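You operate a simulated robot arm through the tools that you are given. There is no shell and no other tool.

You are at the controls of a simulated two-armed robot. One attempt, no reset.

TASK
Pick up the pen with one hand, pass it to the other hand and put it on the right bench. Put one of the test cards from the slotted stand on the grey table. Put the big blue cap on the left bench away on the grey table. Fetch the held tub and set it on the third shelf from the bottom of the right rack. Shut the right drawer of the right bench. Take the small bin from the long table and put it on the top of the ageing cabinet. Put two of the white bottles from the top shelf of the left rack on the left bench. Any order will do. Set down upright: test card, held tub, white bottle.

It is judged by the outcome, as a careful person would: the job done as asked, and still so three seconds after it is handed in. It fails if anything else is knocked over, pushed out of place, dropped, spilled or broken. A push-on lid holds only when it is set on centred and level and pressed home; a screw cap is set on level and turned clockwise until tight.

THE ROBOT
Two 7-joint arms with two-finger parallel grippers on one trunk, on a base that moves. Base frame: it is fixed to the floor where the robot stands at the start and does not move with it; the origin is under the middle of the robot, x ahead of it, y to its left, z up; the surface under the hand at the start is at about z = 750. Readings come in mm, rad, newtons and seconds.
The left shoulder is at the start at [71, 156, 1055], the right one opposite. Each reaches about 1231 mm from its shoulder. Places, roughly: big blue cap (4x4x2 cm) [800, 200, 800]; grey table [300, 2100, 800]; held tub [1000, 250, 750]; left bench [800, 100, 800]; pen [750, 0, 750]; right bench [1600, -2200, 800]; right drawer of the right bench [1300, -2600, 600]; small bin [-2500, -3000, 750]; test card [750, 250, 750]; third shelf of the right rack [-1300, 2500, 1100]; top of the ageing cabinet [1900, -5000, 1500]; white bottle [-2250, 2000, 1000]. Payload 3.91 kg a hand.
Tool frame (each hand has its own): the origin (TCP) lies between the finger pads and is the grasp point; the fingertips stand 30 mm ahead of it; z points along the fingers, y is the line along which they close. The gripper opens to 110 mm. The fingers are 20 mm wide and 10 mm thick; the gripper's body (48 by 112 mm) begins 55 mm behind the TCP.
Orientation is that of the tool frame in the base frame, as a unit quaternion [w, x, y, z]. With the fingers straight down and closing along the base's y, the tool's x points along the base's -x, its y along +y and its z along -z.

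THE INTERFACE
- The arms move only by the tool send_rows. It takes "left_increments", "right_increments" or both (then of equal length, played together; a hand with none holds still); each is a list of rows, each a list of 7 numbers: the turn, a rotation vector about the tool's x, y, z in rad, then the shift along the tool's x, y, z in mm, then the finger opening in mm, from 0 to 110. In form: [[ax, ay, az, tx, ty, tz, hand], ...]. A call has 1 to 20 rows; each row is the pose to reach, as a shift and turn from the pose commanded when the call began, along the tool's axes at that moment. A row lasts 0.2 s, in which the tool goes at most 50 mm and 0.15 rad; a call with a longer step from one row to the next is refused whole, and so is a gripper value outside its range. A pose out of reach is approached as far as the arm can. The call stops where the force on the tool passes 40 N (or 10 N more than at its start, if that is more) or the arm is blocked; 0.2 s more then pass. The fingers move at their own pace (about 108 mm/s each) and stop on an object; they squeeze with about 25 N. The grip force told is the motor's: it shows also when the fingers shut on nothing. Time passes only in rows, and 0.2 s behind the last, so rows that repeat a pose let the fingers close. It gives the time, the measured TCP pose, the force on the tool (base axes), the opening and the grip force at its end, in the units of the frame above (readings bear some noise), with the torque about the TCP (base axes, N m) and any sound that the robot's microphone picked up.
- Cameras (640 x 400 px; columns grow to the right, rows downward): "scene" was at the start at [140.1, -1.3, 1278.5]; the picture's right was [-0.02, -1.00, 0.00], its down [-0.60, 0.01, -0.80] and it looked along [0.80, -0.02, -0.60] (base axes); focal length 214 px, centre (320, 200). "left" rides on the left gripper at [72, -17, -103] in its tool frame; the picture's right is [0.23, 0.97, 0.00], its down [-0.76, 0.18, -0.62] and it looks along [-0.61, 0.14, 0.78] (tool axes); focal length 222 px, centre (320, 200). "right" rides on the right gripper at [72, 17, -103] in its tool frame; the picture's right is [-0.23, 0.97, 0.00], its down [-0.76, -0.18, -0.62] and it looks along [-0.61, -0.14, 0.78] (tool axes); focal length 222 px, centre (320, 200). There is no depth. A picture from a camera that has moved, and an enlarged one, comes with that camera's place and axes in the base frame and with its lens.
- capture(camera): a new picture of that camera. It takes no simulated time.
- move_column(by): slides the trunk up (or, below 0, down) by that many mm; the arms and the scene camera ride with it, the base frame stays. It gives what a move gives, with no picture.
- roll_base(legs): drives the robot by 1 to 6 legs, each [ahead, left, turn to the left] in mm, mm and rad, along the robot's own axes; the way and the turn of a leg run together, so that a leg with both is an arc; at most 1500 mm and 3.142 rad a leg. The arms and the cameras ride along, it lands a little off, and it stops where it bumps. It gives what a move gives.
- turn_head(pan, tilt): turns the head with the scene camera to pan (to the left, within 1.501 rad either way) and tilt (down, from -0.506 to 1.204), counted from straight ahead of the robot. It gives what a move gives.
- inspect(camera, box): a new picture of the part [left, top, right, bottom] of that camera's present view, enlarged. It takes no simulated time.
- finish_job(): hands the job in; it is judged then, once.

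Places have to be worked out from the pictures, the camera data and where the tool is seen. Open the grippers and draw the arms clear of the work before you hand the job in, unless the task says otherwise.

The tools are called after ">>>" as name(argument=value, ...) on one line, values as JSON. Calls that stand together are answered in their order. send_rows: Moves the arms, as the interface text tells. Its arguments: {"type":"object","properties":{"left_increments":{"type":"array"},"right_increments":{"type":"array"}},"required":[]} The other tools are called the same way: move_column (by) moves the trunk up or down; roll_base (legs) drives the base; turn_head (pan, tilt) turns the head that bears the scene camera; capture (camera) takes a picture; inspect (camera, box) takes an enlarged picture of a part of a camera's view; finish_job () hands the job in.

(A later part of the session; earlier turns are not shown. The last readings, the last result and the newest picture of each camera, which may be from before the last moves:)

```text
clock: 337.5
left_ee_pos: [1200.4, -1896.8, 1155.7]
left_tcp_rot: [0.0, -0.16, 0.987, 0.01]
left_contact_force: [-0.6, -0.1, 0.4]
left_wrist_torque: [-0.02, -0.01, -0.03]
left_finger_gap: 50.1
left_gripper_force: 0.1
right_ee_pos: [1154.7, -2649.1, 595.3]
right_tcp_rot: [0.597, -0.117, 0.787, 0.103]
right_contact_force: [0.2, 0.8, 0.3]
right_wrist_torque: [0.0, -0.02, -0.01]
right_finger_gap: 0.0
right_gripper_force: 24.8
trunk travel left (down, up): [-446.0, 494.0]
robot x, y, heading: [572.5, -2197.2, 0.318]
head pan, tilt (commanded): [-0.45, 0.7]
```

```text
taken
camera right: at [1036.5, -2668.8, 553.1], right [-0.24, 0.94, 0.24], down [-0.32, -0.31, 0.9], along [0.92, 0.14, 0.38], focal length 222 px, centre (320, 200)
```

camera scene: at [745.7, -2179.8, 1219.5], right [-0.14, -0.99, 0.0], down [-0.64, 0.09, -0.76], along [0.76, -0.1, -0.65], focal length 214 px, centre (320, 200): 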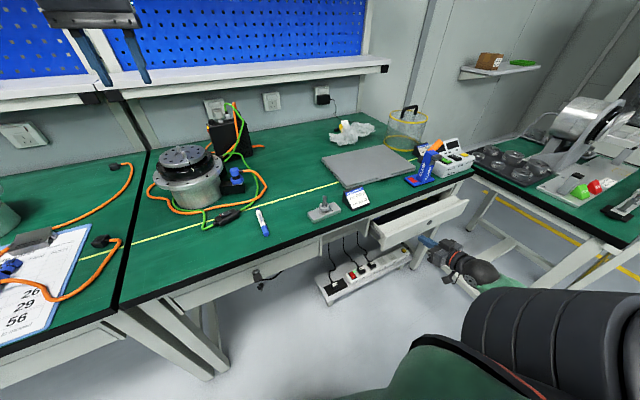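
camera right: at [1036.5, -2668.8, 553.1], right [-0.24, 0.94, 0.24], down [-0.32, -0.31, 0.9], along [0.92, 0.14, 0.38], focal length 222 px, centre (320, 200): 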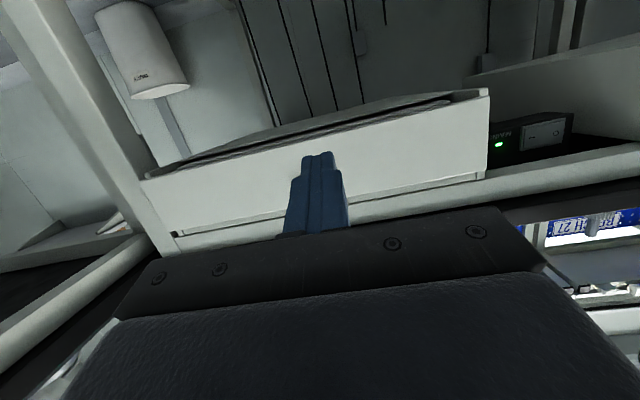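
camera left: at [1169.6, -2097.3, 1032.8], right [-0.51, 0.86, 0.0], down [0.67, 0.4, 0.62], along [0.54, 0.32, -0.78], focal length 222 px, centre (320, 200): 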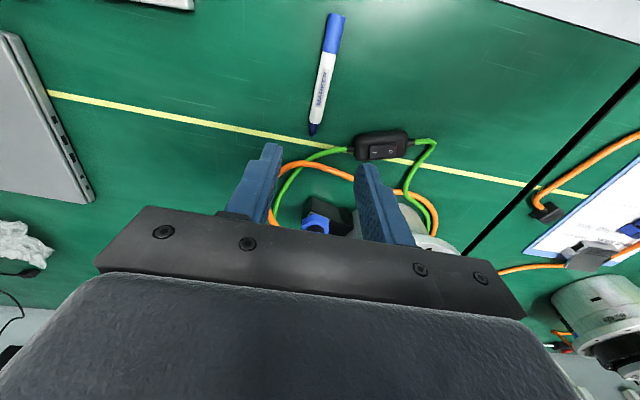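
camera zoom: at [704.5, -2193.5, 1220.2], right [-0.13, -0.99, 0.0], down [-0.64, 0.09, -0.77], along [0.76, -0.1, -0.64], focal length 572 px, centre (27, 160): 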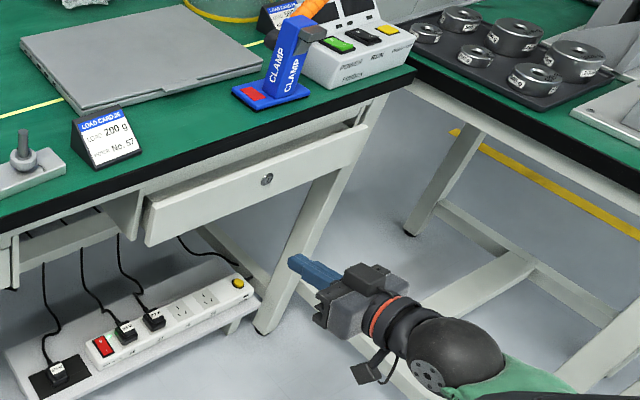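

The drawer has moved in. I zoom closely to see how far it still is from closed.

>>> inspect(camera="scene", box=[340, 170, 460, 240])

>>> inspect(camera="scene", box=[180, 200, 400, 320])

```text
5.33 times, centred on (400, 205) of scene
camera zoom: at [704.5, -2193.5, 1220.2], right [-0.13, -0.99, 0.0], down [-0.64, 0.09, -0.77], along [0.76, -0.1, -0.64], focal length 1144 px, centre (-107, 173)
```

zoom: 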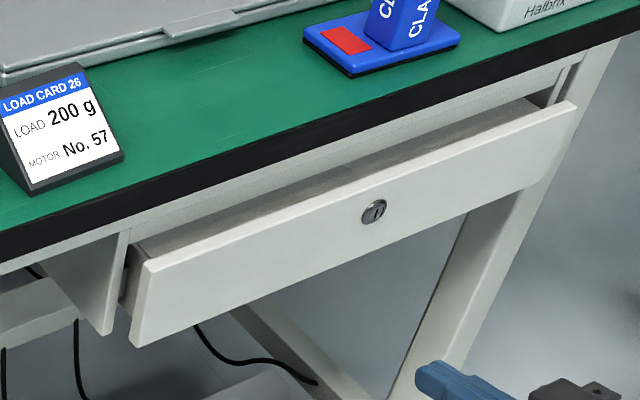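

```text
2.91 times, centred on (290, 260) of scene
camera zoom: at [704.5, -2193.5, 1220.2], right [-0.13, -0.99, 0.0], down [-0.64, 0.09, -0.77], along [0.76, -0.1, -0.64], focal length 624 px, centre (407, 26)
```

zoom: 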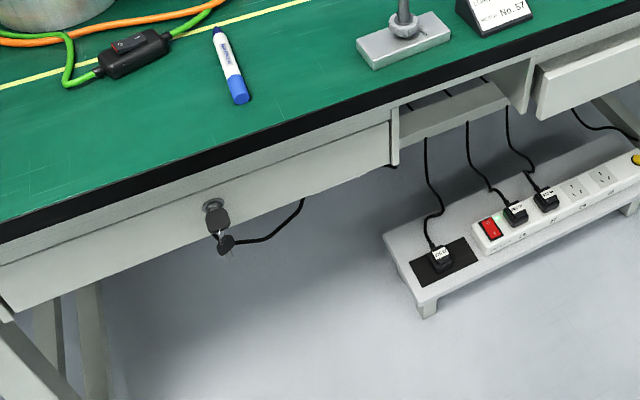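

The drawer is still proud by a few centimetres. I raise the trunk 52 mm so the fingertips meet the panel's middle, then push forward until I feel it stop.

>>> move_column(by=52)

>>> roll_base(legs=[[60, 0, 0]])

>>> capture(camera="right")

>>> inspect(camera="scene", box=[340, 160, 500, 270])

```text
clock: 338.4
left_ee_pos: [1204.0, -1894.6, 1205.1]
left_tcp_rot: [-0.001, -0.161, 0.987, 0.009]
left_contact_force: [-0.6, -0.9, 0.5]
left_wrist_torque: [0.01, 0.0, 0.0]
left_finger_gap: 50.2
left_gripper_force: 0.0
right_ee_pos: [1154.2, -2649.1, 647.2]
right_tcp_rot: [0.597, -0.117, 0.787, 0.103]
right_contact_force: [-0.9, -0.5, -0.5]
right_wrist_torque: [-0.02, -0.01, 0.03]
right_finger_gap: 0.0
right_gripper_force: 25.1
trunk travel left (down, up): [-498.0, 442.0]
robot x, y, heading: [571.1, -2196.9, 0.313]
head pan, tilt (commanded): [-0.45, 0.7]
```

```text
clock: 339.4
left_ee_pos: [1265.6, -1875.4, 1203.1]
left_tcp_rot: [-0.003, -0.16, 0.987, 0.009]
left_contact_force: [0.3, 0.1, -0.5]
left_wrist_torque: [0.01, 0.05, 0.04]
left_finger_gap: 50.0
left_gripper_force: 0.1
right_ee_pos: [1214.6, -2629.1, 646.3]
right_tcp_rot: [0.596, -0.117, 0.788, 0.102]
right_contact_force: [0.0, 0.5, 0.5]
right_wrist_torque: [0.02, -0.04, -0.03]
right_finger_gap: 0.0
right_gripper_force: 24.8
trunk travel left (down, up): [-498.0, 442.0]
robot x, y, heading: [630.4, -2176.1, 0.314]
head pan, tilt (commanded): [-0.45, 0.7]
```

```text
taken
camera right: at [1096.6, -2649.6, 604.0], right [-0.24, 0.94, 0.24], down [-0.32, -0.31, 0.9], along [0.92, 0.14, 0.37], focal length 222 px, centre (320, 200)
```

right: 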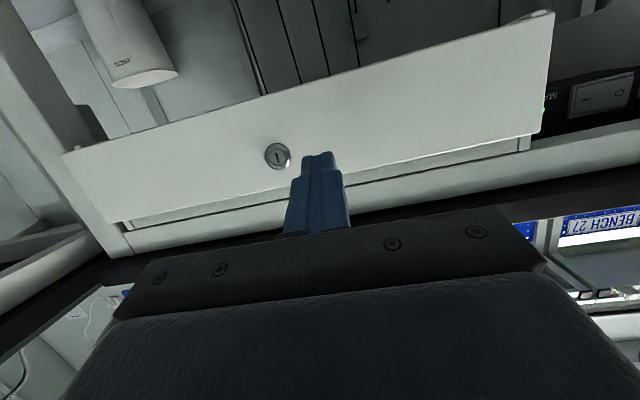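

```text
3.64 times, centred on (420, 215) of scene
camera zoom: at [767.6, -2172.9, 1271.6], right [-0.14, -0.99, 0.0], down [-0.64, 0.09, -0.76], along [0.76, -0.1, -0.65], focal length 780 px, centre (-44, 146)
```

zoom: 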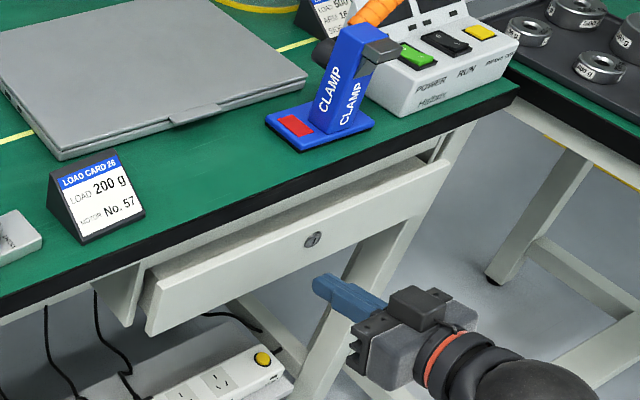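

The fingertips are aimed at the panel's middle beside the lock. I keep pushing forward in small drives.

>>> roll_base(legs=[[40, 0, 0]])

>>> roll_base(legs=[[25, 0, 0]])

>>> inspect(camera="scene", box=[340, 160, 500, 270])

```text
clock: 340.3
left_ee_pos: [1304.3, -1864.3, 1203.2]
left_tcp_rot: [-0.004, -0.16, 0.987, 0.01]
left_contact_force: [0.8, 0.6, 0.0]
left_wrist_torque: [-0.01, 0.06, 0.0]
left_finger_gap: 50.3
left_gripper_force: 0.0
right_ee_pos: [1251.6, -2618.6, 646.7]
right_tcp_rot: [0.596, -0.117, 0.787, 0.103]
right_contact_force: [0.3, -0.6, 0.1]
right_wrist_torque: [0.02, -0.03, 0.0]
right_finger_gap: 0.0
right_gripper_force: 25.0
trunk travel left (down, up): [-498.0, 442.0]
robot x, y, heading: [668.0, -2166.4, 0.313]
head pan, tilt (commanded): [-0.45, 0.7]
```

```text
clock: 341.1
left_ee_pos: [1325.6, -1857.6, 1203.7]
left_tcp_rot: [-0.004, -0.16, 0.987, 0.01]
left_contact_force: [0.7, 0.3, -1.3]
left_wrist_torque: [0.02, 0.06, 0.0]
left_finger_gap: 49.8
left_gripper_force: 0.0
right_ee_pos: [1274.8, -2611.0, 646.5]
right_tcp_rot: [0.596, -0.117, 0.788, 0.103]
right_contact_force: [0.4, 0.1, -0.5]
right_wrist_torque: [0.0, -0.03, 0.0]
right_finger_gap: 0.0
right_gripper_force: 24.7
trunk travel left (down, up): [-498.0, 442.0]
robot x, y, heading: [691.2, -2157.8, 0.31]
head pan, tilt (commanded): [-0.45, 0.7]
```

```text
3.64 times, centred on (420, 215) of scene
camera zoom: at [828.9, -2153.5, 1271.7], right [-0.14, -0.99, 0.0], down [-0.64, 0.09, -0.76], along [0.76, -0.1, -0.65], focal length 780 px, centre (-44, 146)
```

zoom: 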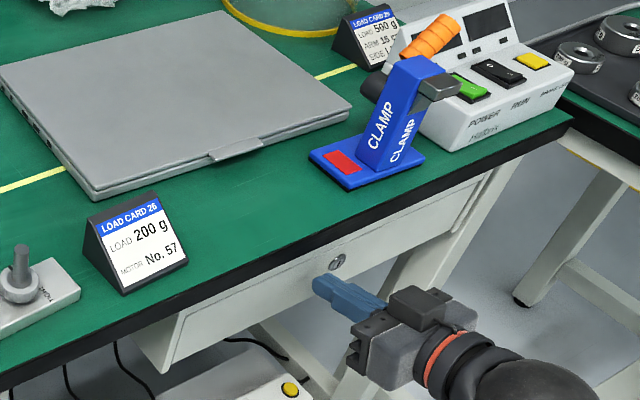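

>>> roll_base(legs=[[12, 0, 0]])

>>> roll_base(legs=[[12, 0, 0]])

>>> inspect(camera="scene", box=[340, 160, 500, 270])

>>> capture(camera="right")

```text
clock: 342.0
left_ee_pos: [1335.9, -1854.2, 1204.9]
left_tcp_rot: [-0.003, -0.159, 0.987, 0.009]
left_contact_force: [0.4, 0.0, 0.2]
left_wrist_torque: [-0.01, 0.0, 0.02]
left_finger_gap: 50.3
left_gripper_force: 0.1
right_ee_pos: [1283.3, -2609.1, 646.4]
right_tcp_rot: [0.597, -0.115, 0.787, 0.102]
right_contact_force: [0.5, 0.2, -0.2]
right_wrist_torque: [0.01, -0.03, 0.0]
right_finger_gap: 0.2
right_gripper_force: 24.3
trunk travel left (down, up): [-498.0, 442.0]
robot x, y, heading: [704.4, -2155.9, 0.314]
head pan, tilt (commanded): [-0.45, 0.7]
stopped in leg 1: the force on the tool passed its limit at 108 N (the readings are from after the stop); the commanded pose is now the measured one
```

```text
clock: 342.7
left_ee_pos: [1339.1, -1854.7, 1204.2]
left_tcp_rot: [-0.001, -0.157, 0.988, 0.008]
left_contact_force: [1.2, 0.2, 0.1]
left_wrist_torque: [0.04, 0.0, 0.03]
left_finger_gap: 50.1
left_gripper_force: 0.0
right_ee_pos: [1282.9, -2609.5, 645.6]
right_tcp_rot: [0.596, -0.113, 0.789, 0.101]
right_contact_force: [-13.1, -3.7, 6.4]
right_wrist_torque: [0.07, -0.19, 0.07]
right_finger_gap: 0.0
right_gripper_force: 25.2
trunk travel left (down, up): [-498.0, 442.0]
robot x, y, heading: [705.1, -2152.9, 0.31]
head pan, tilt (commanded): [-0.45, 0.7]
stopped in leg 1: the force on the tool passed its limit at 61 N (the readings are from after the stop); the commanded pose is now the measured one
```

```text
3.64 times, centred on (420, 215) of scene
camera zoom: at [840.7, -2149.4, 1271.9], right [-0.14, -0.99, 0.0], down [-0.64, 0.09, -0.77], along [0.76, -0.11, -0.64], focal length 780 px, centre (-44, 146)
```

zoom: 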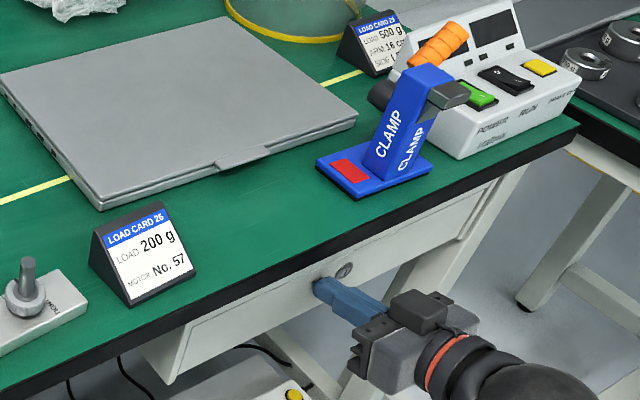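

```text
taken
camera right: at [1165.5, -2627.3, 603.5], right [-0.23, 0.94, 0.24], down [-0.32, -0.31, 0.9], along [0.92, 0.13, 0.37], focal length 222 px, centre (320, 200)
```

right: 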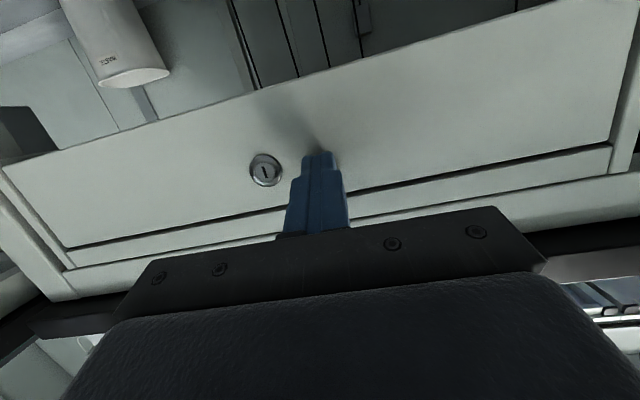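

The push met a hard stop: the drawer looks fully home in its frame. I back off and check that it stays shut.

>>> roll_base(legs=[[-120, 0, 0]])

>>> capture(camera="right")

>>> inspect(camera="scene", box=[240, 150, 480, 300])

```text
clock: 344.0
left_ee_pos: [1221.0, -1893.2, 1206.5]
left_tcp_rot: [0.0, -0.157, 0.988, 0.009]
left_contact_force: [-0.4, -0.4, -0.7]
left_wrist_torque: [-0.01, -0.03, 0.02]
left_finger_gap: 49.8
left_gripper_force: 0.0
right_ee_pos: [1165.4, -2648.2, 645.1]
right_tcp_rot: [0.596, -0.114, 0.788, 0.102]
right_contact_force: [-0.1, 0.0, 0.3]
right_wrist_torque: [0.0, -0.01, 0.02]
right_finger_gap: 0.0
right_gripper_force: 24.7
trunk travel left (down, up): [-498.0, 442.0]
robot x, y, heading: [591.6, -2190.6, 0.304]
head pan, tilt (commanded): [-0.45, 0.7]
```

```text
taken
camera right: at [1047.4, -2665.9, 603.7], right [-0.23, 0.94, 0.24], down [-0.32, -0.31, 0.9], along [0.92, 0.13, 0.37], focal length 222 px, centre (320, 200)
```

right: 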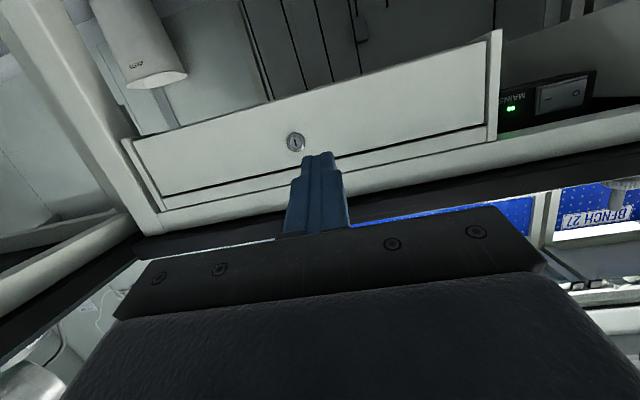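

```text
2.67 times, centred on (360, 225) of scene
camera zoom: at [722.3, -2188.1, 1272.2], right [-0.14, -0.99, 0.0], down [-0.64, 0.09, -0.77], along [0.76, -0.11, -0.64], focal length 572 px, centre (213, 133)
```

zoom: 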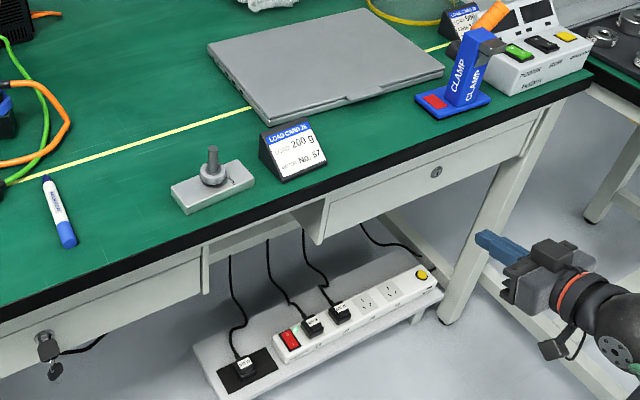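

The right drawer is shut. Next is the small bin on the long table across the room. I back away from the benches and turn around in steps, looking before each move.

>>> roll_base(legs=[[-600, 100, 0]])

>>> move_column(by=150)

>>> turn_head(pan=-1.5, tilt=0.3)

>>> capture(camera="scene")

>>> turn_head(pan=1.5, tilt=0.3)

>>> capture(camera="scene")

```text
clock: 347.4
left_ee_pos: [610.5, -1986.2, 1207.0]
left_tcp_rot: [0.0, -0.152, 0.988, 0.01]
left_contact_force: [0.8, 1.0, 0.4]
left_wrist_torque: [0.01, 0.01, 0.02]
left_finger_gap: 50.1
left_gripper_force: 0.2
right_ee_pos: [546.4, -2738.0, 645.2]
right_tcp_rot: [0.596, -0.11, 0.789, 0.099]
right_contact_force: [-0.7, -0.7, 0.8]
right_wrist_torque: [0.03, 0.03, -0.02]
right_finger_gap: 0.0
right_gripper_force: 25.4
trunk travel left (down, up): [-498.0, 442.0]
robot x, y, heading: [-25.8, -2276.6, 0.298]
head pan, tilt (commanded): [-0.45, 0.7]
```

```text
clock: 349.2
left_ee_pos: [612.2, -1985.7, 1354.9]
left_tcp_rot: [-0.002, -0.153, 0.988, 0.009]
left_contact_force: [0.3, -0.3, 0.5]
left_wrist_torque: [0.0, 0.01, 0.03]
left_finger_gap: 50.2
left_gripper_force: 0.2
right_ee_pos: [546.2, -2737.8, 794.5]
right_tcp_rot: [0.597, -0.11, 0.789, 0.099]
right_contact_force: [-0.6, 0.2, 0.4]
right_wrist_torque: [0.03, 0.0, -0.02]
right_finger_gap: 0.0
right_gripper_force: 25.1
trunk travel left (down, up): [-648.0, 292.0]
robot x, y, heading: [-25.7, -2275.7, 0.301]
head pan, tilt (commanded): [-0.45, 0.7]
```

```text
clock: 350.5
left_ee_pos: [611.5, -1984.5, 1355.7]
left_tcp_rot: [-0.002, -0.152, 0.988, 0.01]
left_contact_force: [1.1, 0.3, 0.0]
left_wrist_torque: [0.0, -0.01, 0.04]
left_finger_gap: 49.9
left_gripper_force: 0.1
right_ee_pos: [546.8, -2739.0, 795.2]
right_tcp_rot: [0.596, -0.11, 0.789, 0.099]
right_contact_force: [-0.1, -0.1, 0.7]
right_wrist_torque: [-0.01, 0.01, 0.02]
right_finger_gap: 0.1
right_gripper_force: 24.9
trunk travel left (down, up): [-648.0, 292.0]
robot x, y, heading: [-25.3, -2275.1, 0.297]
head pan, tilt (commanded): [-1.499, 0.3]
```

```text
taken
camera scene: at [59.6, -2348.4, 1458.0], right [-0.93, -0.36, 0.0], down [-0.11, 0.28, -0.96], along [0.35, -0.89, -0.3], focal length 214 px, centre (320, 200)
```

scene: 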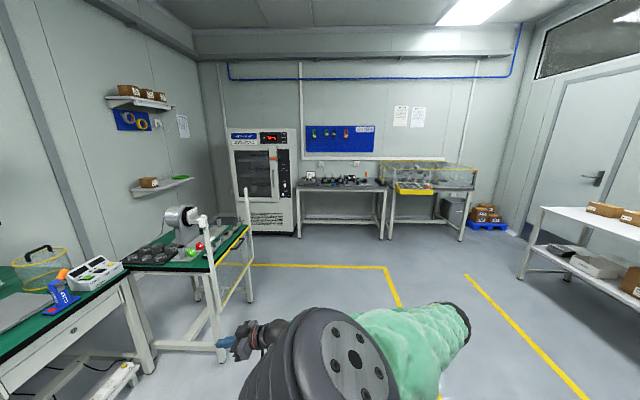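

```text
clock: 353.1
left_ee_pos: [612.3, -1984.4, 1354.8]
left_tcp_rot: [-0.001, -0.152, 0.988, 0.01]
left_contact_force: [0.5, -0.4, -0.3]
left_wrist_torque: [0.02, -0.01, 0.0]
left_finger_gap: 50.1
left_gripper_force: 0.1
right_ee_pos: [545.8, -2738.2, 794.6]
right_tcp_rot: [0.596, -0.11, 0.789, 0.099]
right_contact_force: [-0.3, -1.0, 0.2]
right_wrist_torque: [-0.01, 0.01, 0.01]
right_finger_gap: 0.0
right_gripper_force: 25.0
trunk travel left (down, up): [-648.0, 292.0]
robot x, y, heading: [-19.5, -2273.3, 0.301]
head pan, tilt (commanded): [1.499, 0.3]
```

```text
taken
camera scene: at [4.8, -2170.4, 1458.1], right [0.97, 0.22, 0.0], down [0.07, -0.29, -0.96], along [-0.21, 0.93, -0.3], focal length 214 px, centre (320, 200)
```

scene: 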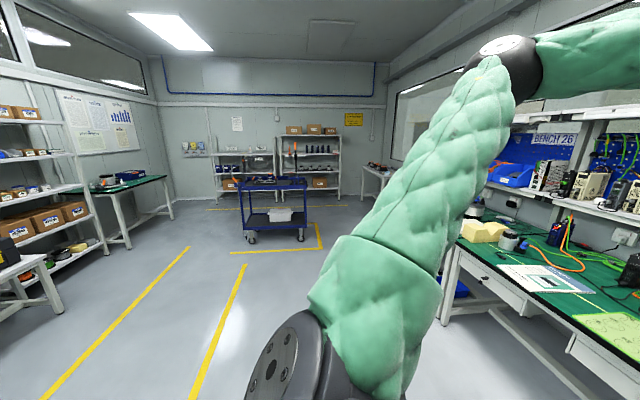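

Clear all round. I turn right by 90° first, toward the far end of the room, and look for the long table and the bin.

>>> roll_base(legs=[[0, 0, -1.57]])

>>> turn_head(pan=-0.9, tilt=0.3)

>>> capture(camera="scene")

>>> turn_head(pan=-1.5, tilt=0.3)

>>> capture(camera="scene")

```text
clock: 357.4
left_ee_pos: [253.3, -2919.4, 1355.7]
left_tcp_rot: [0.006, 0.599, 0.801, 0.008]
left_contact_force: [0.1, -0.4, -0.2]
left_wrist_torque: [0.02, -0.02, 0.04]
left_finger_gap: 50.2
left_gripper_force: 0.1
right_ee_pos: [-498.4, -2838.2, 793.9]
right_tcp_rot: [0.488, 0.487, 0.63, -0.358]
right_contact_force: [0.1, -0.7, -0.6]
right_wrist_torque: [0.0, 0.01, -0.03]
right_finger_gap: 0.0
right_gripper_force: 25.4
trunk travel left (down, up): [-648.0, 292.0]
robot x, y, heading: [-26.1, -2281.1, -1.295]
head pan, tilt (commanded): [1.499, 0.3]
```

```text
clock: 359.6
left_ee_pos: [254.5, -2919.8, 1354.0]
left_tcp_rot: [0.006, 0.599, 0.801, 0.008]
left_contact_force: [0.1, 0.0, -0.2]
left_wrist_torque: [-0.01, 0.0, -0.01]
left_finger_gap: 50.0
left_gripper_force: 0.2
right_ee_pos: [-497.8, -2839.1, 794.4]
right_tcp_rot: [0.488, 0.487, 0.631, -0.356]
right_contact_force: [-1.0, 0.8, 1.3]
right_wrist_torque: [-0.03, 0.02, 0.02]
right_finger_gap: 0.2
right_gripper_force: 25.0
trunk travel left (down, up): [-648.0, 292.0]
robot x, y, heading: [-26.9, -2277.2, -1.295]
head pan, tilt (commanded): [-0.901, 0.3]
```

```text
taken
camera scene: at [-63.2, -2400.3, 1458.0], right [-0.81, 0.58, 0.0], down [0.17, 0.24, -0.96], along [-0.56, -0.78, -0.3], focal length 214 px, centre (320, 200)
```

scene: 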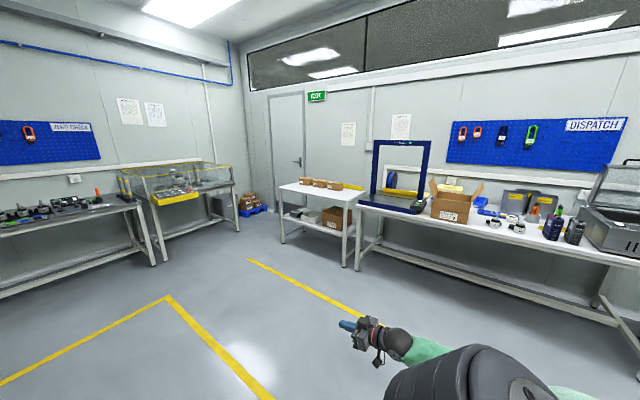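

```text
clock: 360.6
left_ee_pos: [253.5, -2918.3, 1355.9]
left_tcp_rot: [0.006, 0.599, 0.801, 0.008]
left_contact_force: [-0.2, -0.5, -0.7]
left_wrist_torque: [-0.03, 0.03, -0.02]
left_finger_gap: 50.1
left_gripper_force: 0.0
right_ee_pos: [-497.9, -2839.0, 794.7]
right_tcp_rot: [0.488, 0.487, 0.631, -0.356]
right_contact_force: [0.1, -0.5, 0.2]
right_wrist_torque: [-0.03, -0.01, -0.01]
right_finger_gap: 0.0
right_gripper_force: 25.0
trunk travel left (down, up): [-648.0, 292.0]
robot x, y, heading: [-28.0, -2275.1, -1.292]
head pan, tilt (commanded): [-1.499, 0.3]
```

```text
taken
camera scene: at [-96.5, -2356.5, 1458.0], right [-0.34, 0.94, 0.0], down [0.28, 0.1, -0.96], along [-0.9, -0.33, -0.3], focal length 214 px, centre (320, 200)
```

scene: 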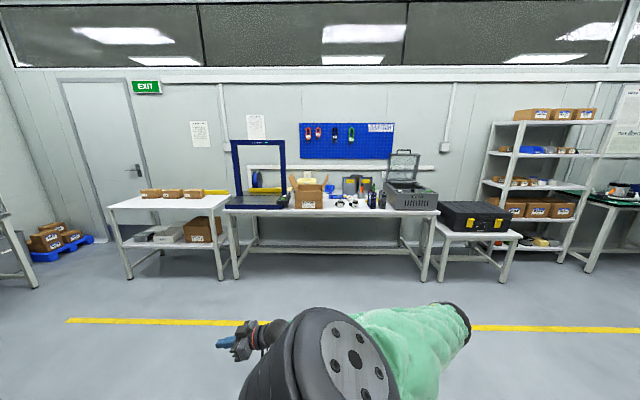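

The long table is the dispatch table. I zoom to find the small bin.

>>> inspect(camera="scene", box=[220, 130, 450, 230])

>>> inspect(camera="scene", box=[100, 170, 250, 260])

```text
2.78 times, centred on (335, 180) of scene
camera zoom: at [-96.5, -2356.5, 1458.0], right [-0.34, 0.94, 0.0], down [0.28, 0.1, -0.96], along [-0.9, -0.33, -0.3], focal length 597 px, centre (278, 256)
```

zoom: 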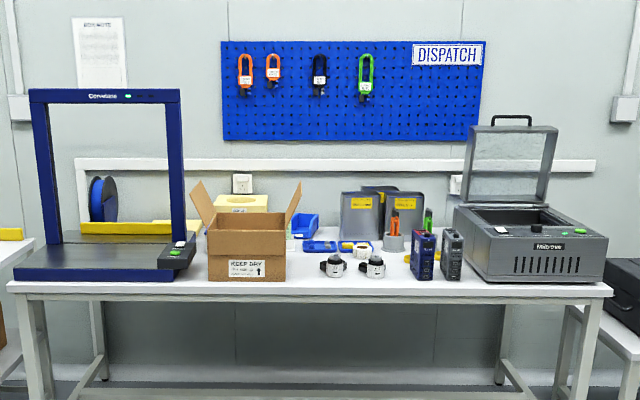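

```text
4.27 times, centred on (175, 215) of scene
camera zoom: at [-96.5, -2356.5, 1458.0], right [-0.34, 0.94, 0.0], down [0.28, 0.1, -0.96], along [-0.9, -0.33, -0.3], focal length 915 px, centre (939, 136)
```

zoom: 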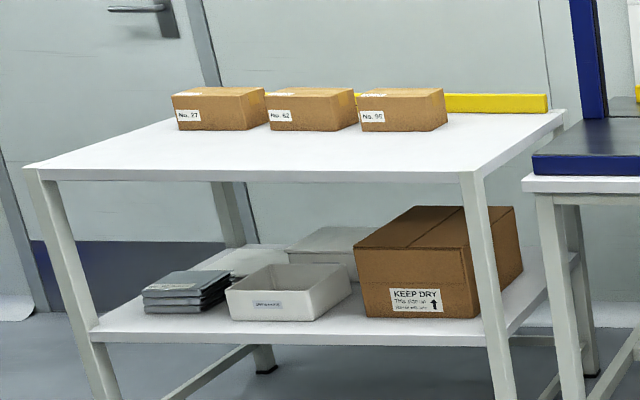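

The small bin is the blue one beside the open cardboard box, near the back of the long table. I first bring the right arm back to a normal pose in this open space.

>>> send_rows(right_increments=[[0, 0, 0, -24, 20, 4, 0], [0, 0, 0, -48, 45, 10, 0], [0, 0.05, 0, -72, 75, 17, 0], [0, 0.1, 0, -96, 110, 25, 0], [0, 0.18, 0, -120, 145, 33, 0], [0, 0.26, 0, -144, 180, 41, 0], [0, 0.34, 0, -166, 216, 49, 0], [0, 0.42, 0, -188, 252, 57, 0], [0, 0.5, 0, -208, 288, 65, 0], [0, 0.58, 0, -225, 323, 73, 0], [0, 0.66, 0, -239, 357, 81, 0]])

>>> capture(camera="scene")

```text
clock: 363.0
left_ee_pos: [253.7, -2920.0, 1354.7]
left_tcp_rot: [0.006, 0.599, 0.801, 0.008]
left_contact_force: [-0.4, 0.4, -0.1]
left_wrist_torque: [0.01, -0.06, 0.0]
left_finger_gap: 50.0
left_gripper_force: 0.1
right_ee_pos: [-362.7, -2880.7, 1035.9]
right_tcp_rot: [0.256, 0.577, 0.755, -0.178]
right_contact_force: [-0.3, -1.2, 0.2]
right_wrist_torque: [-0.01, 0.01, -0.02]
right_finger_gap: 0.0
right_gripper_force: 25.0
right hand out of reach, approached as far as the arm can: row 4, 5, 6, 7, 8, 9, 10, 11
trunk travel left (down, up): [-648.0, 292.0]
robot x, y, heading: [-26.8, -2275.8, -1.295]
head pan, tilt (commanded): [-1.499, 0.3]
```

```text
taken
camera scene: at [-96.5, -2357.2, 1458.0], right [-0.34, 0.94, 0.0], down [0.28, 0.1, -0.96], along [-0.9, -0.33, -0.3], focal length 214 px, centre (320, 200)
```

scene: 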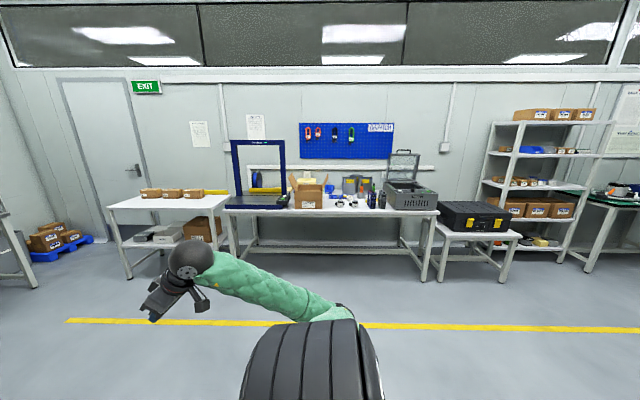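

I turn the rest of the way to face the long table.

>>> roll_base(legs=[[0, 0, -1.533]])

>>> turn_head(pan=0.0, tilt=0.35)

>>> capture(camera="scene")

```text
clock: 367.2
left_ee_pos: [-665.2, -2560.1, 1355.1]
left_tcp_rot: [0.01, 0.989, 0.148, 0.002]
left_contact_force: [-0.3, -0.2, -0.2]
left_wrist_torque: [0.01, 0.01, -0.01]
left_finger_gap: 50.0
left_gripper_force: 0.1
right_ee_pos: [-630.7, -1943.4, 1035.7]
right_tcp_rot: [0.056, 0.941, 0.13, -0.308]
right_contact_force: [0.3, 0.0, 0.1]
right_wrist_torque: [0.0, 0.0, 0.02]
right_finger_gap: 0.0
right_gripper_force: 24.9
trunk travel left (down, up): [-648.0, 292.0]
robot x, y, heading: [-21.7, -2273.2, -2.853]
head pan, tilt (commanded): [-1.499, 0.3]
```

```text
clock: 368.8
left_ee_pos: [-665.4, -2559.8, 1355.4]
left_tcp_rot: [0.01, 0.989, 0.147, 0.002]
left_contact_force: [-0.7, -1.6, -0.2]
left_wrist_torque: [-0.02, -0.02, -0.03]
left_finger_gap: 49.9
left_gripper_force: 0.1
right_ee_pos: [-631.3, -1943.8, 1036.0]
right_tcp_rot: [0.057, 0.941, 0.13, -0.308]
right_contact_force: [0.2, -1.0, 0.1]
right_wrist_torque: [0.01, -0.04, 0.01]
right_finger_gap: 0.0
right_gripper_force: 24.5
trunk travel left (down, up): [-648.0, 292.0]
robot x, y, heading: [-25.6, -2275.5, -2.852]
head pan, tilt (commanded): [0.0, 0.351]
```

```text
taken
camera scene: at [-160.3, -2316.3, 1453.3], right [-0.28, 0.96, 0.0], down [0.33, 0.1, -0.94], along [-0.9, -0.26, -0.34], focal length 214 px, centre (320, 200)
```

scene: 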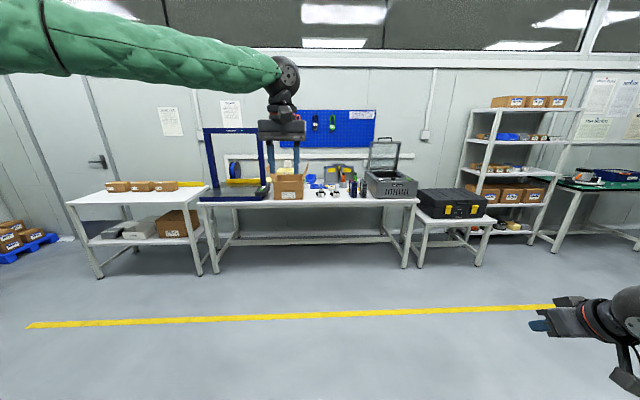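

I drive toward the long table.

>>> roll_base(legs=[[1300, 0, 0.02]])

>>> turn_head(pan=0.0, tilt=0.5)

>>> capture(camera="scene")

>>> inspect(camera="scene", box=[220, 130, 440, 270])

```text
clock: 375.2
left_ee_pos: [-1894.5, -2909.2, 1356.1]
left_tcp_rot: [0.009, 0.99, 0.142, 0.002]
left_contact_force: [0.0, 0.2, 0.4]
left_wrist_torque: [0.0, 0.02, 0.01]
left_finger_gap: 50.0
left_gripper_force: 0.1
right_ee_pos: [-1854.7, -2292.9, 1036.4]
right_tcp_rot: [0.055, 0.941, 0.126, -0.308]
right_contact_force: [-0.1, -0.3, 0.1]
right_wrist_torque: [0.01, -0.01, 0.01]
right_finger_gap: 0.0
right_gripper_force: 25.2
trunk travel left (down, up): [-648.0, 292.0]
robot x, y, heading: [-1251.5, -2631.6, -2.868]
head pan, tilt (commanded): [0.0, 0.351]
```

```text
clock: 375.9
left_ee_pos: [-1894.5, -2908.6, 1354.8]
left_tcp_rot: [0.01, 0.99, 0.142, 0.002]
left_contact_force: [0.7, -0.2, -0.3]
left_wrist_torque: [0.0, 0.01, -0.03]
left_finger_gap: 50.4
left_gripper_force: 0.0
right_ee_pos: [-1854.4, -2293.1, 1035.4]
right_tcp_rot: [0.055, 0.941, 0.125, -0.309]
right_contact_force: [0.3, 0.9, 0.7]
right_wrist_torque: [0.0, 0.02, 0.03]
right_finger_gap: 0.0
right_gripper_force: 24.7
trunk travel left (down, up): [-648.0, 292.0]
robot x, y, heading: [-1255.7, -2629.8, -2.862]
head pan, tilt (commanded): [0.0, 0.499]
```

```text
taken
camera scene: at [-1384.7, -2669.0, 1439.7], right [-0.27, 0.96, 0.0], down [0.46, 0.13, -0.88], along [-0.84, -0.24, -0.48], focal length 214 px, centre (320, 200)
```

scene: 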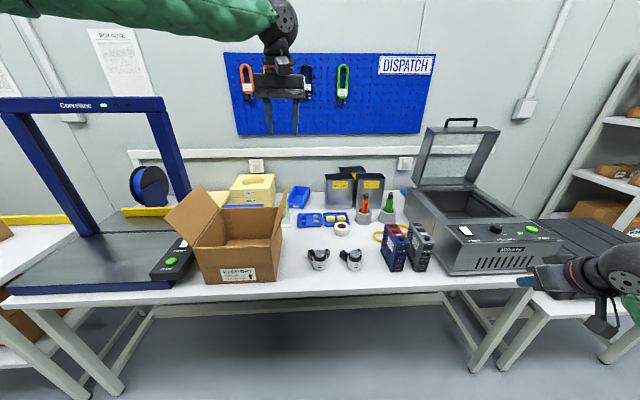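

```text
2.86 times, centred on (330, 200) of scene
camera zoom: at [-1384.7, -2669.0, 1439.7], right [-0.27, 0.96, 0.0], down [0.46, 0.13, -0.88], along [-0.84, -0.24, -0.48], focal length 613 px, centre (291, 200)
```

zoom: 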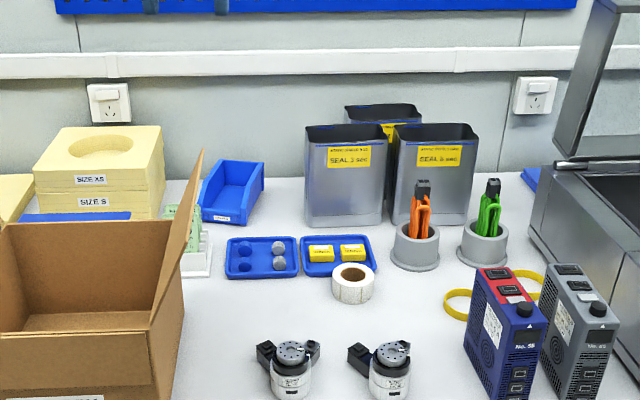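

The small blue bin (about 100×165 mm) stands right of the cardboard box. The right arm is better placed for it since the box flap leans in from the left. I test bringing the right hand forward and inward in free air.

>>> send_rows(right_increments=[[0, 0, 0, -25, 20, 9, 40], [0, 0, 0, -50, 45, 18, 40], [0, 0, 0, -75, 70, 27, 40], [0, 0, 0, -100, 95, 36, 40], [0, 0, 0, -125, 120, 45, 40], [0, 0, 0, -150, 147, 54, 40], [0, 0, 0, -173, 174, 62, 40], [0, 0, 0, -196, 200, 71, 40]])

>>> capture(camera="scene")

```text
clock: 377.9
left_ee_pos: [-1895.5, -2906.9, 1355.7]
left_tcp_rot: [0.01, 0.99, 0.141, 0.001]
left_contact_force: [-0.6, 0.4, -0.2]
left_wrist_torque: [-0.01, 0.0, 0.03]
left_finger_gap: 50.0
left_gripper_force: 0.1
right_ee_pos: [-2003.3, -2536.4, 1163.0]
right_tcp_rot: [0.063, 0.925, 0.123, -0.355]
right_contact_force: [0.4, 0.6, -0.9]
right_wrist_torque: [-0.04, 0.01, 0.0]
right_finger_gap: 40.1
right_gripper_force: 0.1
right hand out of reach, approached as far as the arm can: row 1
trunk travel left (down, up): [-648.0, 292.0]
robot x, y, heading: [-1251.3, -2630.6, -2.868]
head pan, tilt (commanded): [0.0, 0.499]
stopped in row 8 (right hand): the arm was blocked; the commanded pose is now the measured one
```

```text
taken
camera scene: at [-1385.7, -2667.0, 1439.6], right [-0.27, 0.96, 0.0], down [0.46, 0.13, -0.88], along [-0.84, -0.24, -0.48], focal length 214 px, centre (320, 200)
```

scene: 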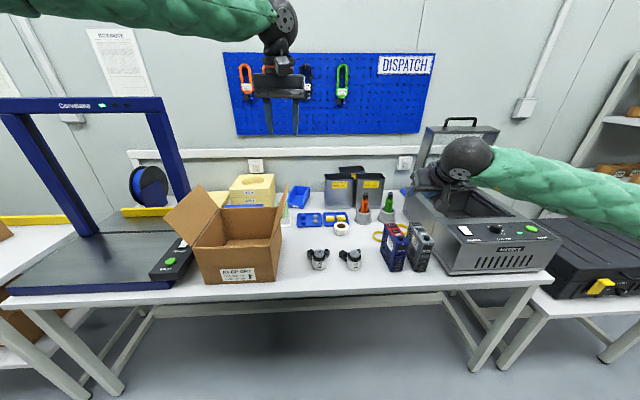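

The right arm is back in its normal configuration. I shift the base 270 mm left and 250 mm forward, squaring to the table, to bring the bin before the right arm.

>>> roll_base(legs=[[0, 270, 0.06]])

>>> capture(camera="scene")

>>> roll_base(legs=[[200, 0, 0]])

>>> capture(camera="scene")

```text
clock: 379.8
left_ee_pos: [-1794.7, -3206.5, 1353.7]
left_tcp_rot: [0.009, 0.985, 0.17, 0.002]
left_contact_force: [0.1, -0.4, 0.1]
left_wrist_torque: [0.0, 0.02, 0.04]
left_finger_gap: 49.8
left_gripper_force: 0.1
right_ee_pos: [-1923.5, -2842.4, 1163.6]
right_tcp_rot: [0.071, 0.921, 0.149, -0.352]
right_contact_force: [0.8, -0.1, 0.4]
right_wrist_torque: [-0.03, 0.02, -0.01]
right_finger_gap: 40.0
right_gripper_force: 0.0
trunk travel left (down, up): [-648.0, 292.0]
robot x, y, heading: [-1167.9, -2891.8, -2.806]
head pan, tilt (commanded): [0.0, 0.499]
```

```text
taken
camera scene: at [-1300.4, -2937.7, 1439.6], right [-0.33, 0.94, 0.0], down [0.45, 0.16, -0.88], along [-0.83, -0.29, -0.48], focal length 214 px, centre (320, 200)
```

scene: 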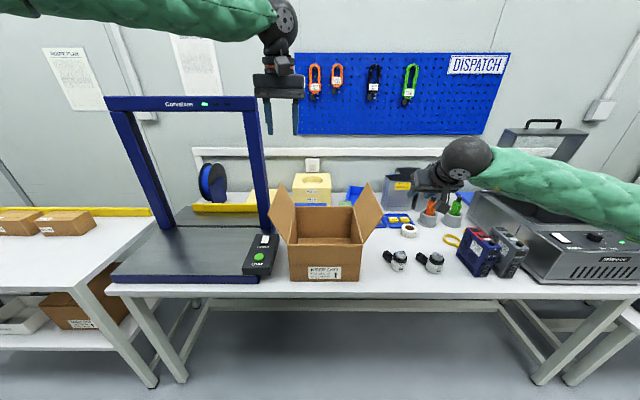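

```text
clock: 381.4
left_ee_pos: [-1980.4, -3273.3, 1354.3]
left_tcp_rot: [0.01, 0.985, 0.172, 0.003]
left_contact_force: [0.2, 0.1, -0.5]
left_wrist_torque: [0.03, -0.02, 0.02]
left_finger_gap: 50.1
left_gripper_force: 0.0
right_ee_pos: [-2111.6, -2910.8, 1162.9]
right_tcp_rot: [0.073, 0.921, 0.151, -0.352]
right_contact_force: [-0.8, -0.5, -0.1]
right_wrist_torque: [0.01, 0.0, 0.02]
right_finger_gap: 40.0
right_gripper_force: 0.0
trunk travel left (down, up): [-648.0, 292.0]
robot x, y, heading: [-1355.0, -2958.8, -2.8]
head pan, tilt (commanded): [0.0, 0.499]
```

```text
taken
camera scene: at [-1488.0, -3003.2, 1439.5], right [-0.33, 0.94, 0.0], down [0.45, 0.16, -0.88], along [-0.83, -0.29, -0.48], focal length 214 px, centre (320, 200)
```

scene: 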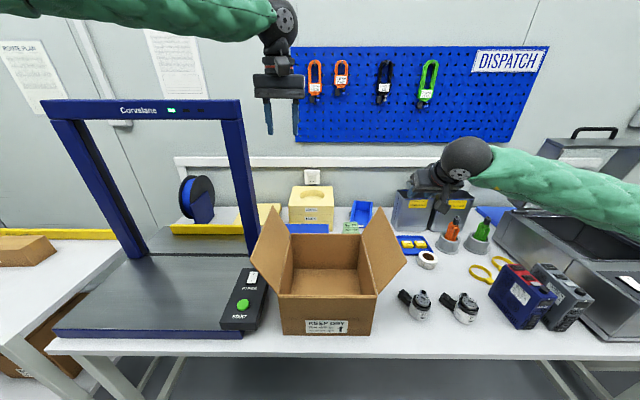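

I zoom on the bin from here and use the right hand's camera as well.

>>> inspect(camera="scene", box=[280, 170, 460, 290])

>>> capture(camera="right")

>>> capture(camera="left")

```text
3.33 times, centred on (370, 230) of scene
camera zoom: at [-1488.0, -3003.2, 1439.5], right [-0.33, 0.94, 0.0], down [0.45, 0.16, -0.88], along [-0.83, -0.29, -0.48], focal length 715 px, centre (153, 100)
```

zoom: 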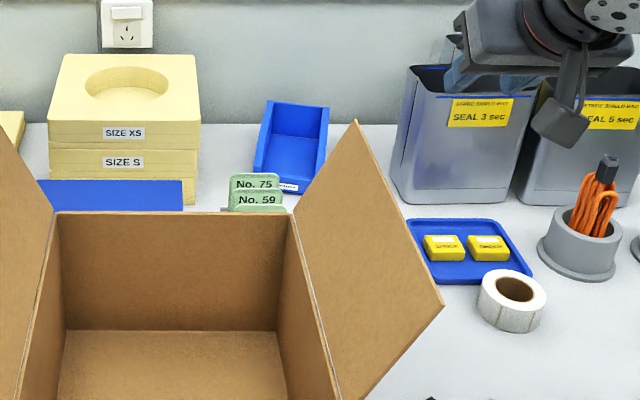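

```text
taken
camera right: at [-1988.7, -2884.3, 1190.8], right [0.16, -0.97, 0.18], down [-0.21, 0.14, 0.97], along [-0.96, -0.19, -0.18], focal length 222 px, centre (320, 200)
```

right: 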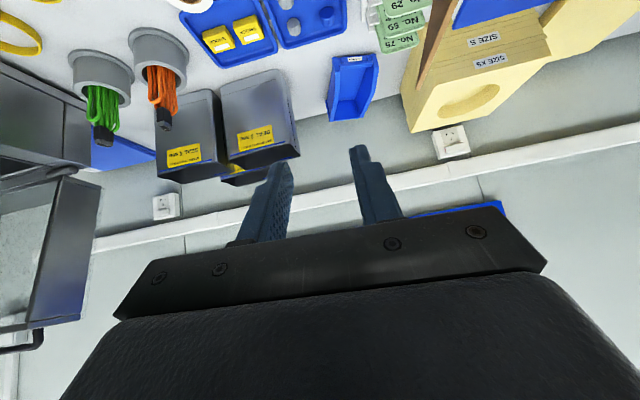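

```text
taken
camera left: at [-1920.6, -3231.5, 1456.1], right [0.54, -0.84, 0.02], down [-0.66, -0.42, 0.63], along [-0.52, -0.35, -0.78], focal length 222 px, centre (320, 200)
```

left: 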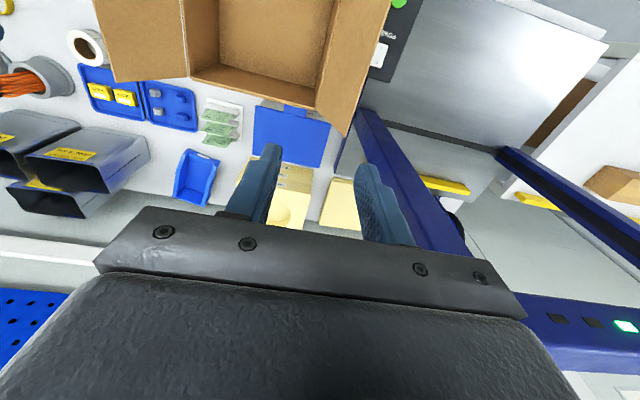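

Both wrist cameras see the bin. I zoom in for triangulation.

>>> inspect(camera="right", box=[300, 30, 420, 130])

>>> inspect(camera="left", box=[140, 120, 260, 220])

```text
4.00 times, centred on (360, 80) of right
camera zoom: at [-1988.7, -2884.3, 1190.8], right [0.16, -0.97, 0.18], down [-0.21, 0.14, 0.97], along [-0.96, -0.19, -0.18], focal length 888 px, centre (160, 680)
```

zoom: 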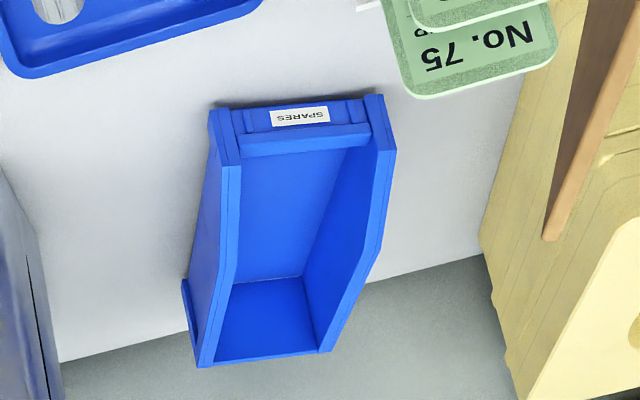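

```text
4.00 times, centred on (200, 170) of left
camera zoom: at [-1920.6, -3231.5, 1456.1], right [0.54, -0.84, 0.02], down [-0.66, -0.42, 0.63], along [-0.52, -0.35, -0.78], focal length 888 px, centre (800, 320)
```

zoom: 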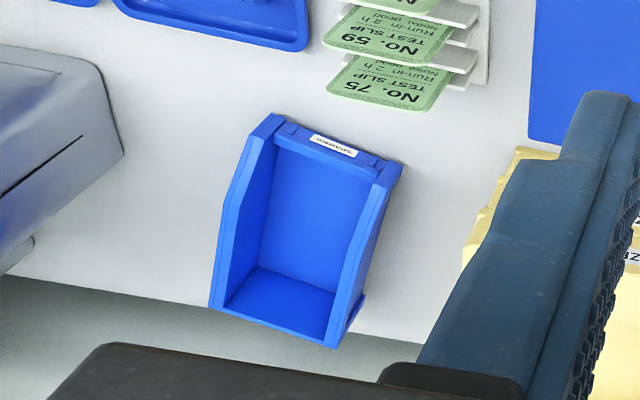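

The bin ("SPARES") is 97 mm wide, so the open gripper can straddle it: rim back corners at [−2560,−3074] and [−2559,−3171], z≈856. I move the right hand to a pre-grasp above it, aligned with the bin.

>>> send_rows(right_increments=[[0.018, 0.018, 0.02, -11.7, 8.7, 38.3, 60], [0.036, 0.036, 0.039, -23.5, 17.4, 76.7, 80], [0.055, 0.054, 0.059, -35.2, 26.1, 115, 100], [0.073, 0.072, 0.079, -47, 34.8, 153.4, 110], [0.091, 0.09, 0.098, -58.7, 43.5, 191.7, 110], [0.109, 0.108, 0.118, -70.5, 52.2, 230, 110], [0.128, 0.126, 0.138, -82.2, 60.9, 268.4, 110], [0.146, 0.144, 0.157, -94, 69.6, 306.7, 110], [0.164, 0.162, 0.177, -105.7, 78.3, 345, 110], [0.1823, 0.1802, 0.1968, -117.5, 87, 383.4, 110]])

>>> capture(camera="right")

>>> capture(camera="scene")

```text
clock: 382.9
left_ee_pos: [-1979.9, -3272.5, 1355.2]
left_tcp_rot: [0.009, 0.985, 0.172, 0.002]
left_contact_force: [0.6, 0.5, -0.3]
left_wrist_torque: [0.0, -0.01, -0.03]
left_finger_gap: 50.2
left_gripper_force: 0.0
right_ee_pos: [-2293.7, -3027.9, 1047.4]
right_tcp_rot: [0.035, 0.947, 0.076, -0.309]
right_contact_force: [-2.1, 5.7, 15.6]
right_wrist_torque: [-0.19, -2.08, 0.89]
right_finger_gap: 109.8
right_gripper_force: 0.0
trunk travel left (down, up): [-648.0, 292.0]
robot x, y, heading: [-1353.5, -2959.5, -2.808]
head pan, tilt (commanded): [0.0, 0.499]
stopped in row 7 (right hand): the force on the tool passed its limit at 58 N (the readings are from after the stop); the commanded pose is now the measured one
```

```text
taken
camera right: at [-2172.0, -3023.3, 1087.4], right [-0.02, -0.99, 0.15], down [-0.28, 0.15, 0.95], along [-0.96, -0.02, -0.27], focal length 222 px, centre (320, 200)
```

right: 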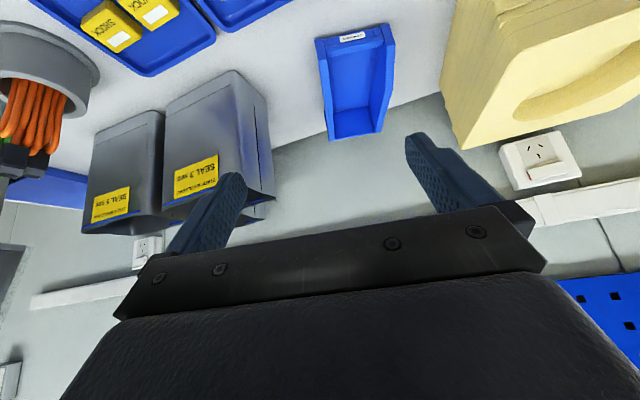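

```text
taken
camera scene: at [-1486.3, -3002.4, 1439.8], right [-0.33, 0.94, 0.0], down [0.45, 0.16, -0.88], along [-0.83, -0.29, -0.48], focal length 214 px, centre (320, 200)
```

scene: 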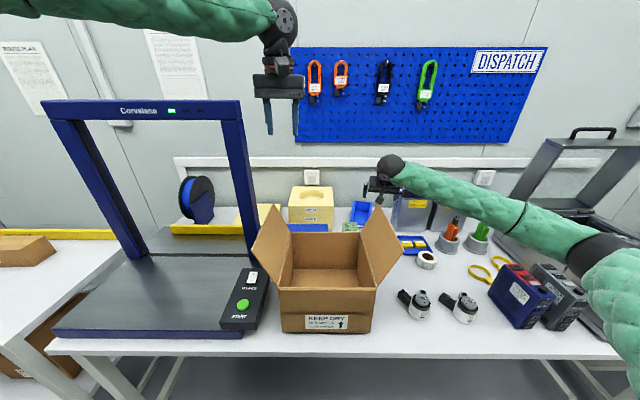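

The tool touched something (58 N), probably the box's leaning flap under the camera housing. I rise straight up at once and compare the box.

>>> send_rows(right_increments=[[0, 0, 0, -20, 0.6, -27, 110], [0, 0, 0, -47, 1.5, -64, 110]])

>>> capture(camera="scene")

>>> inspect(camera="scene", box=[230, 170, 460, 350])

```text
clock: 383.5
left_ee_pos: [-1978.7, -3273.0, 1355.6]
left_tcp_rot: [0.009, 0.985, 0.172, 0.002]
left_contact_force: [0.6, -0.4, -0.1]
left_wrist_torque: [-0.03, 0.01, 0.01]
left_finger_gap: 50.0
left_gripper_force: 0.0
right_ee_pos: [-2292.4, -3026.4, 1125.4]
right_tcp_rot: [0.034, 0.948, 0.076, -0.308]
right_contact_force: [-0.3, 0.1, 0.4]
right_wrist_torque: [0.0, 0.0, -0.01]
right_finger_gap: 109.8
right_gripper_force: 0.1
trunk travel left (down, up): [-648.0, 292.0]
robot x, y, heading: [-1357.9, -2955.3, -2.807]
head pan, tilt (commanded): [0.0, 0.499]
```

```text
taken
camera scene: at [-1486.0, -3002.7, 1439.6], right [-0.33, 0.94, 0.0], down [0.45, 0.16, -0.88], along [-0.83, -0.29, -0.48], focal length 214 px, centre (320, 200)
```

scene: 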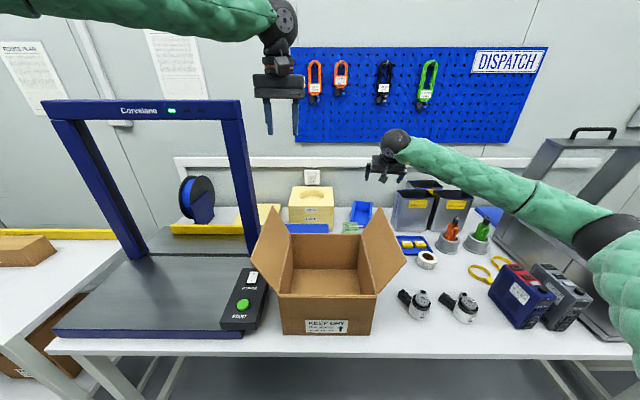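

```text
2.22 times, centred on (345, 260) of scene
camera zoom: at [-1486.0, -3002.7, 1439.6], right [-0.33, 0.94, 0.0], down [0.45, 0.16, -0.88], along [-0.83, -0.29, -0.48], focal length 477 px, centre (264, 67)
```

zoom: 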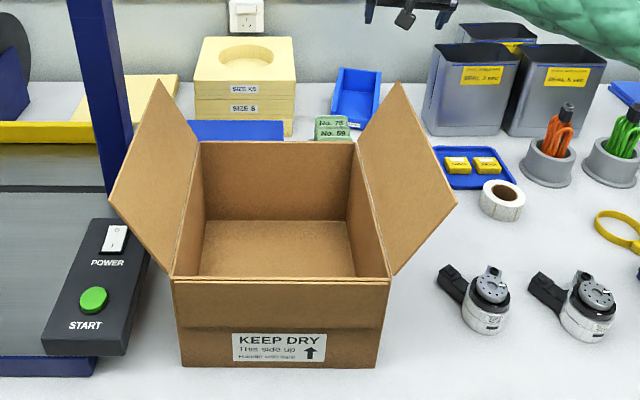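

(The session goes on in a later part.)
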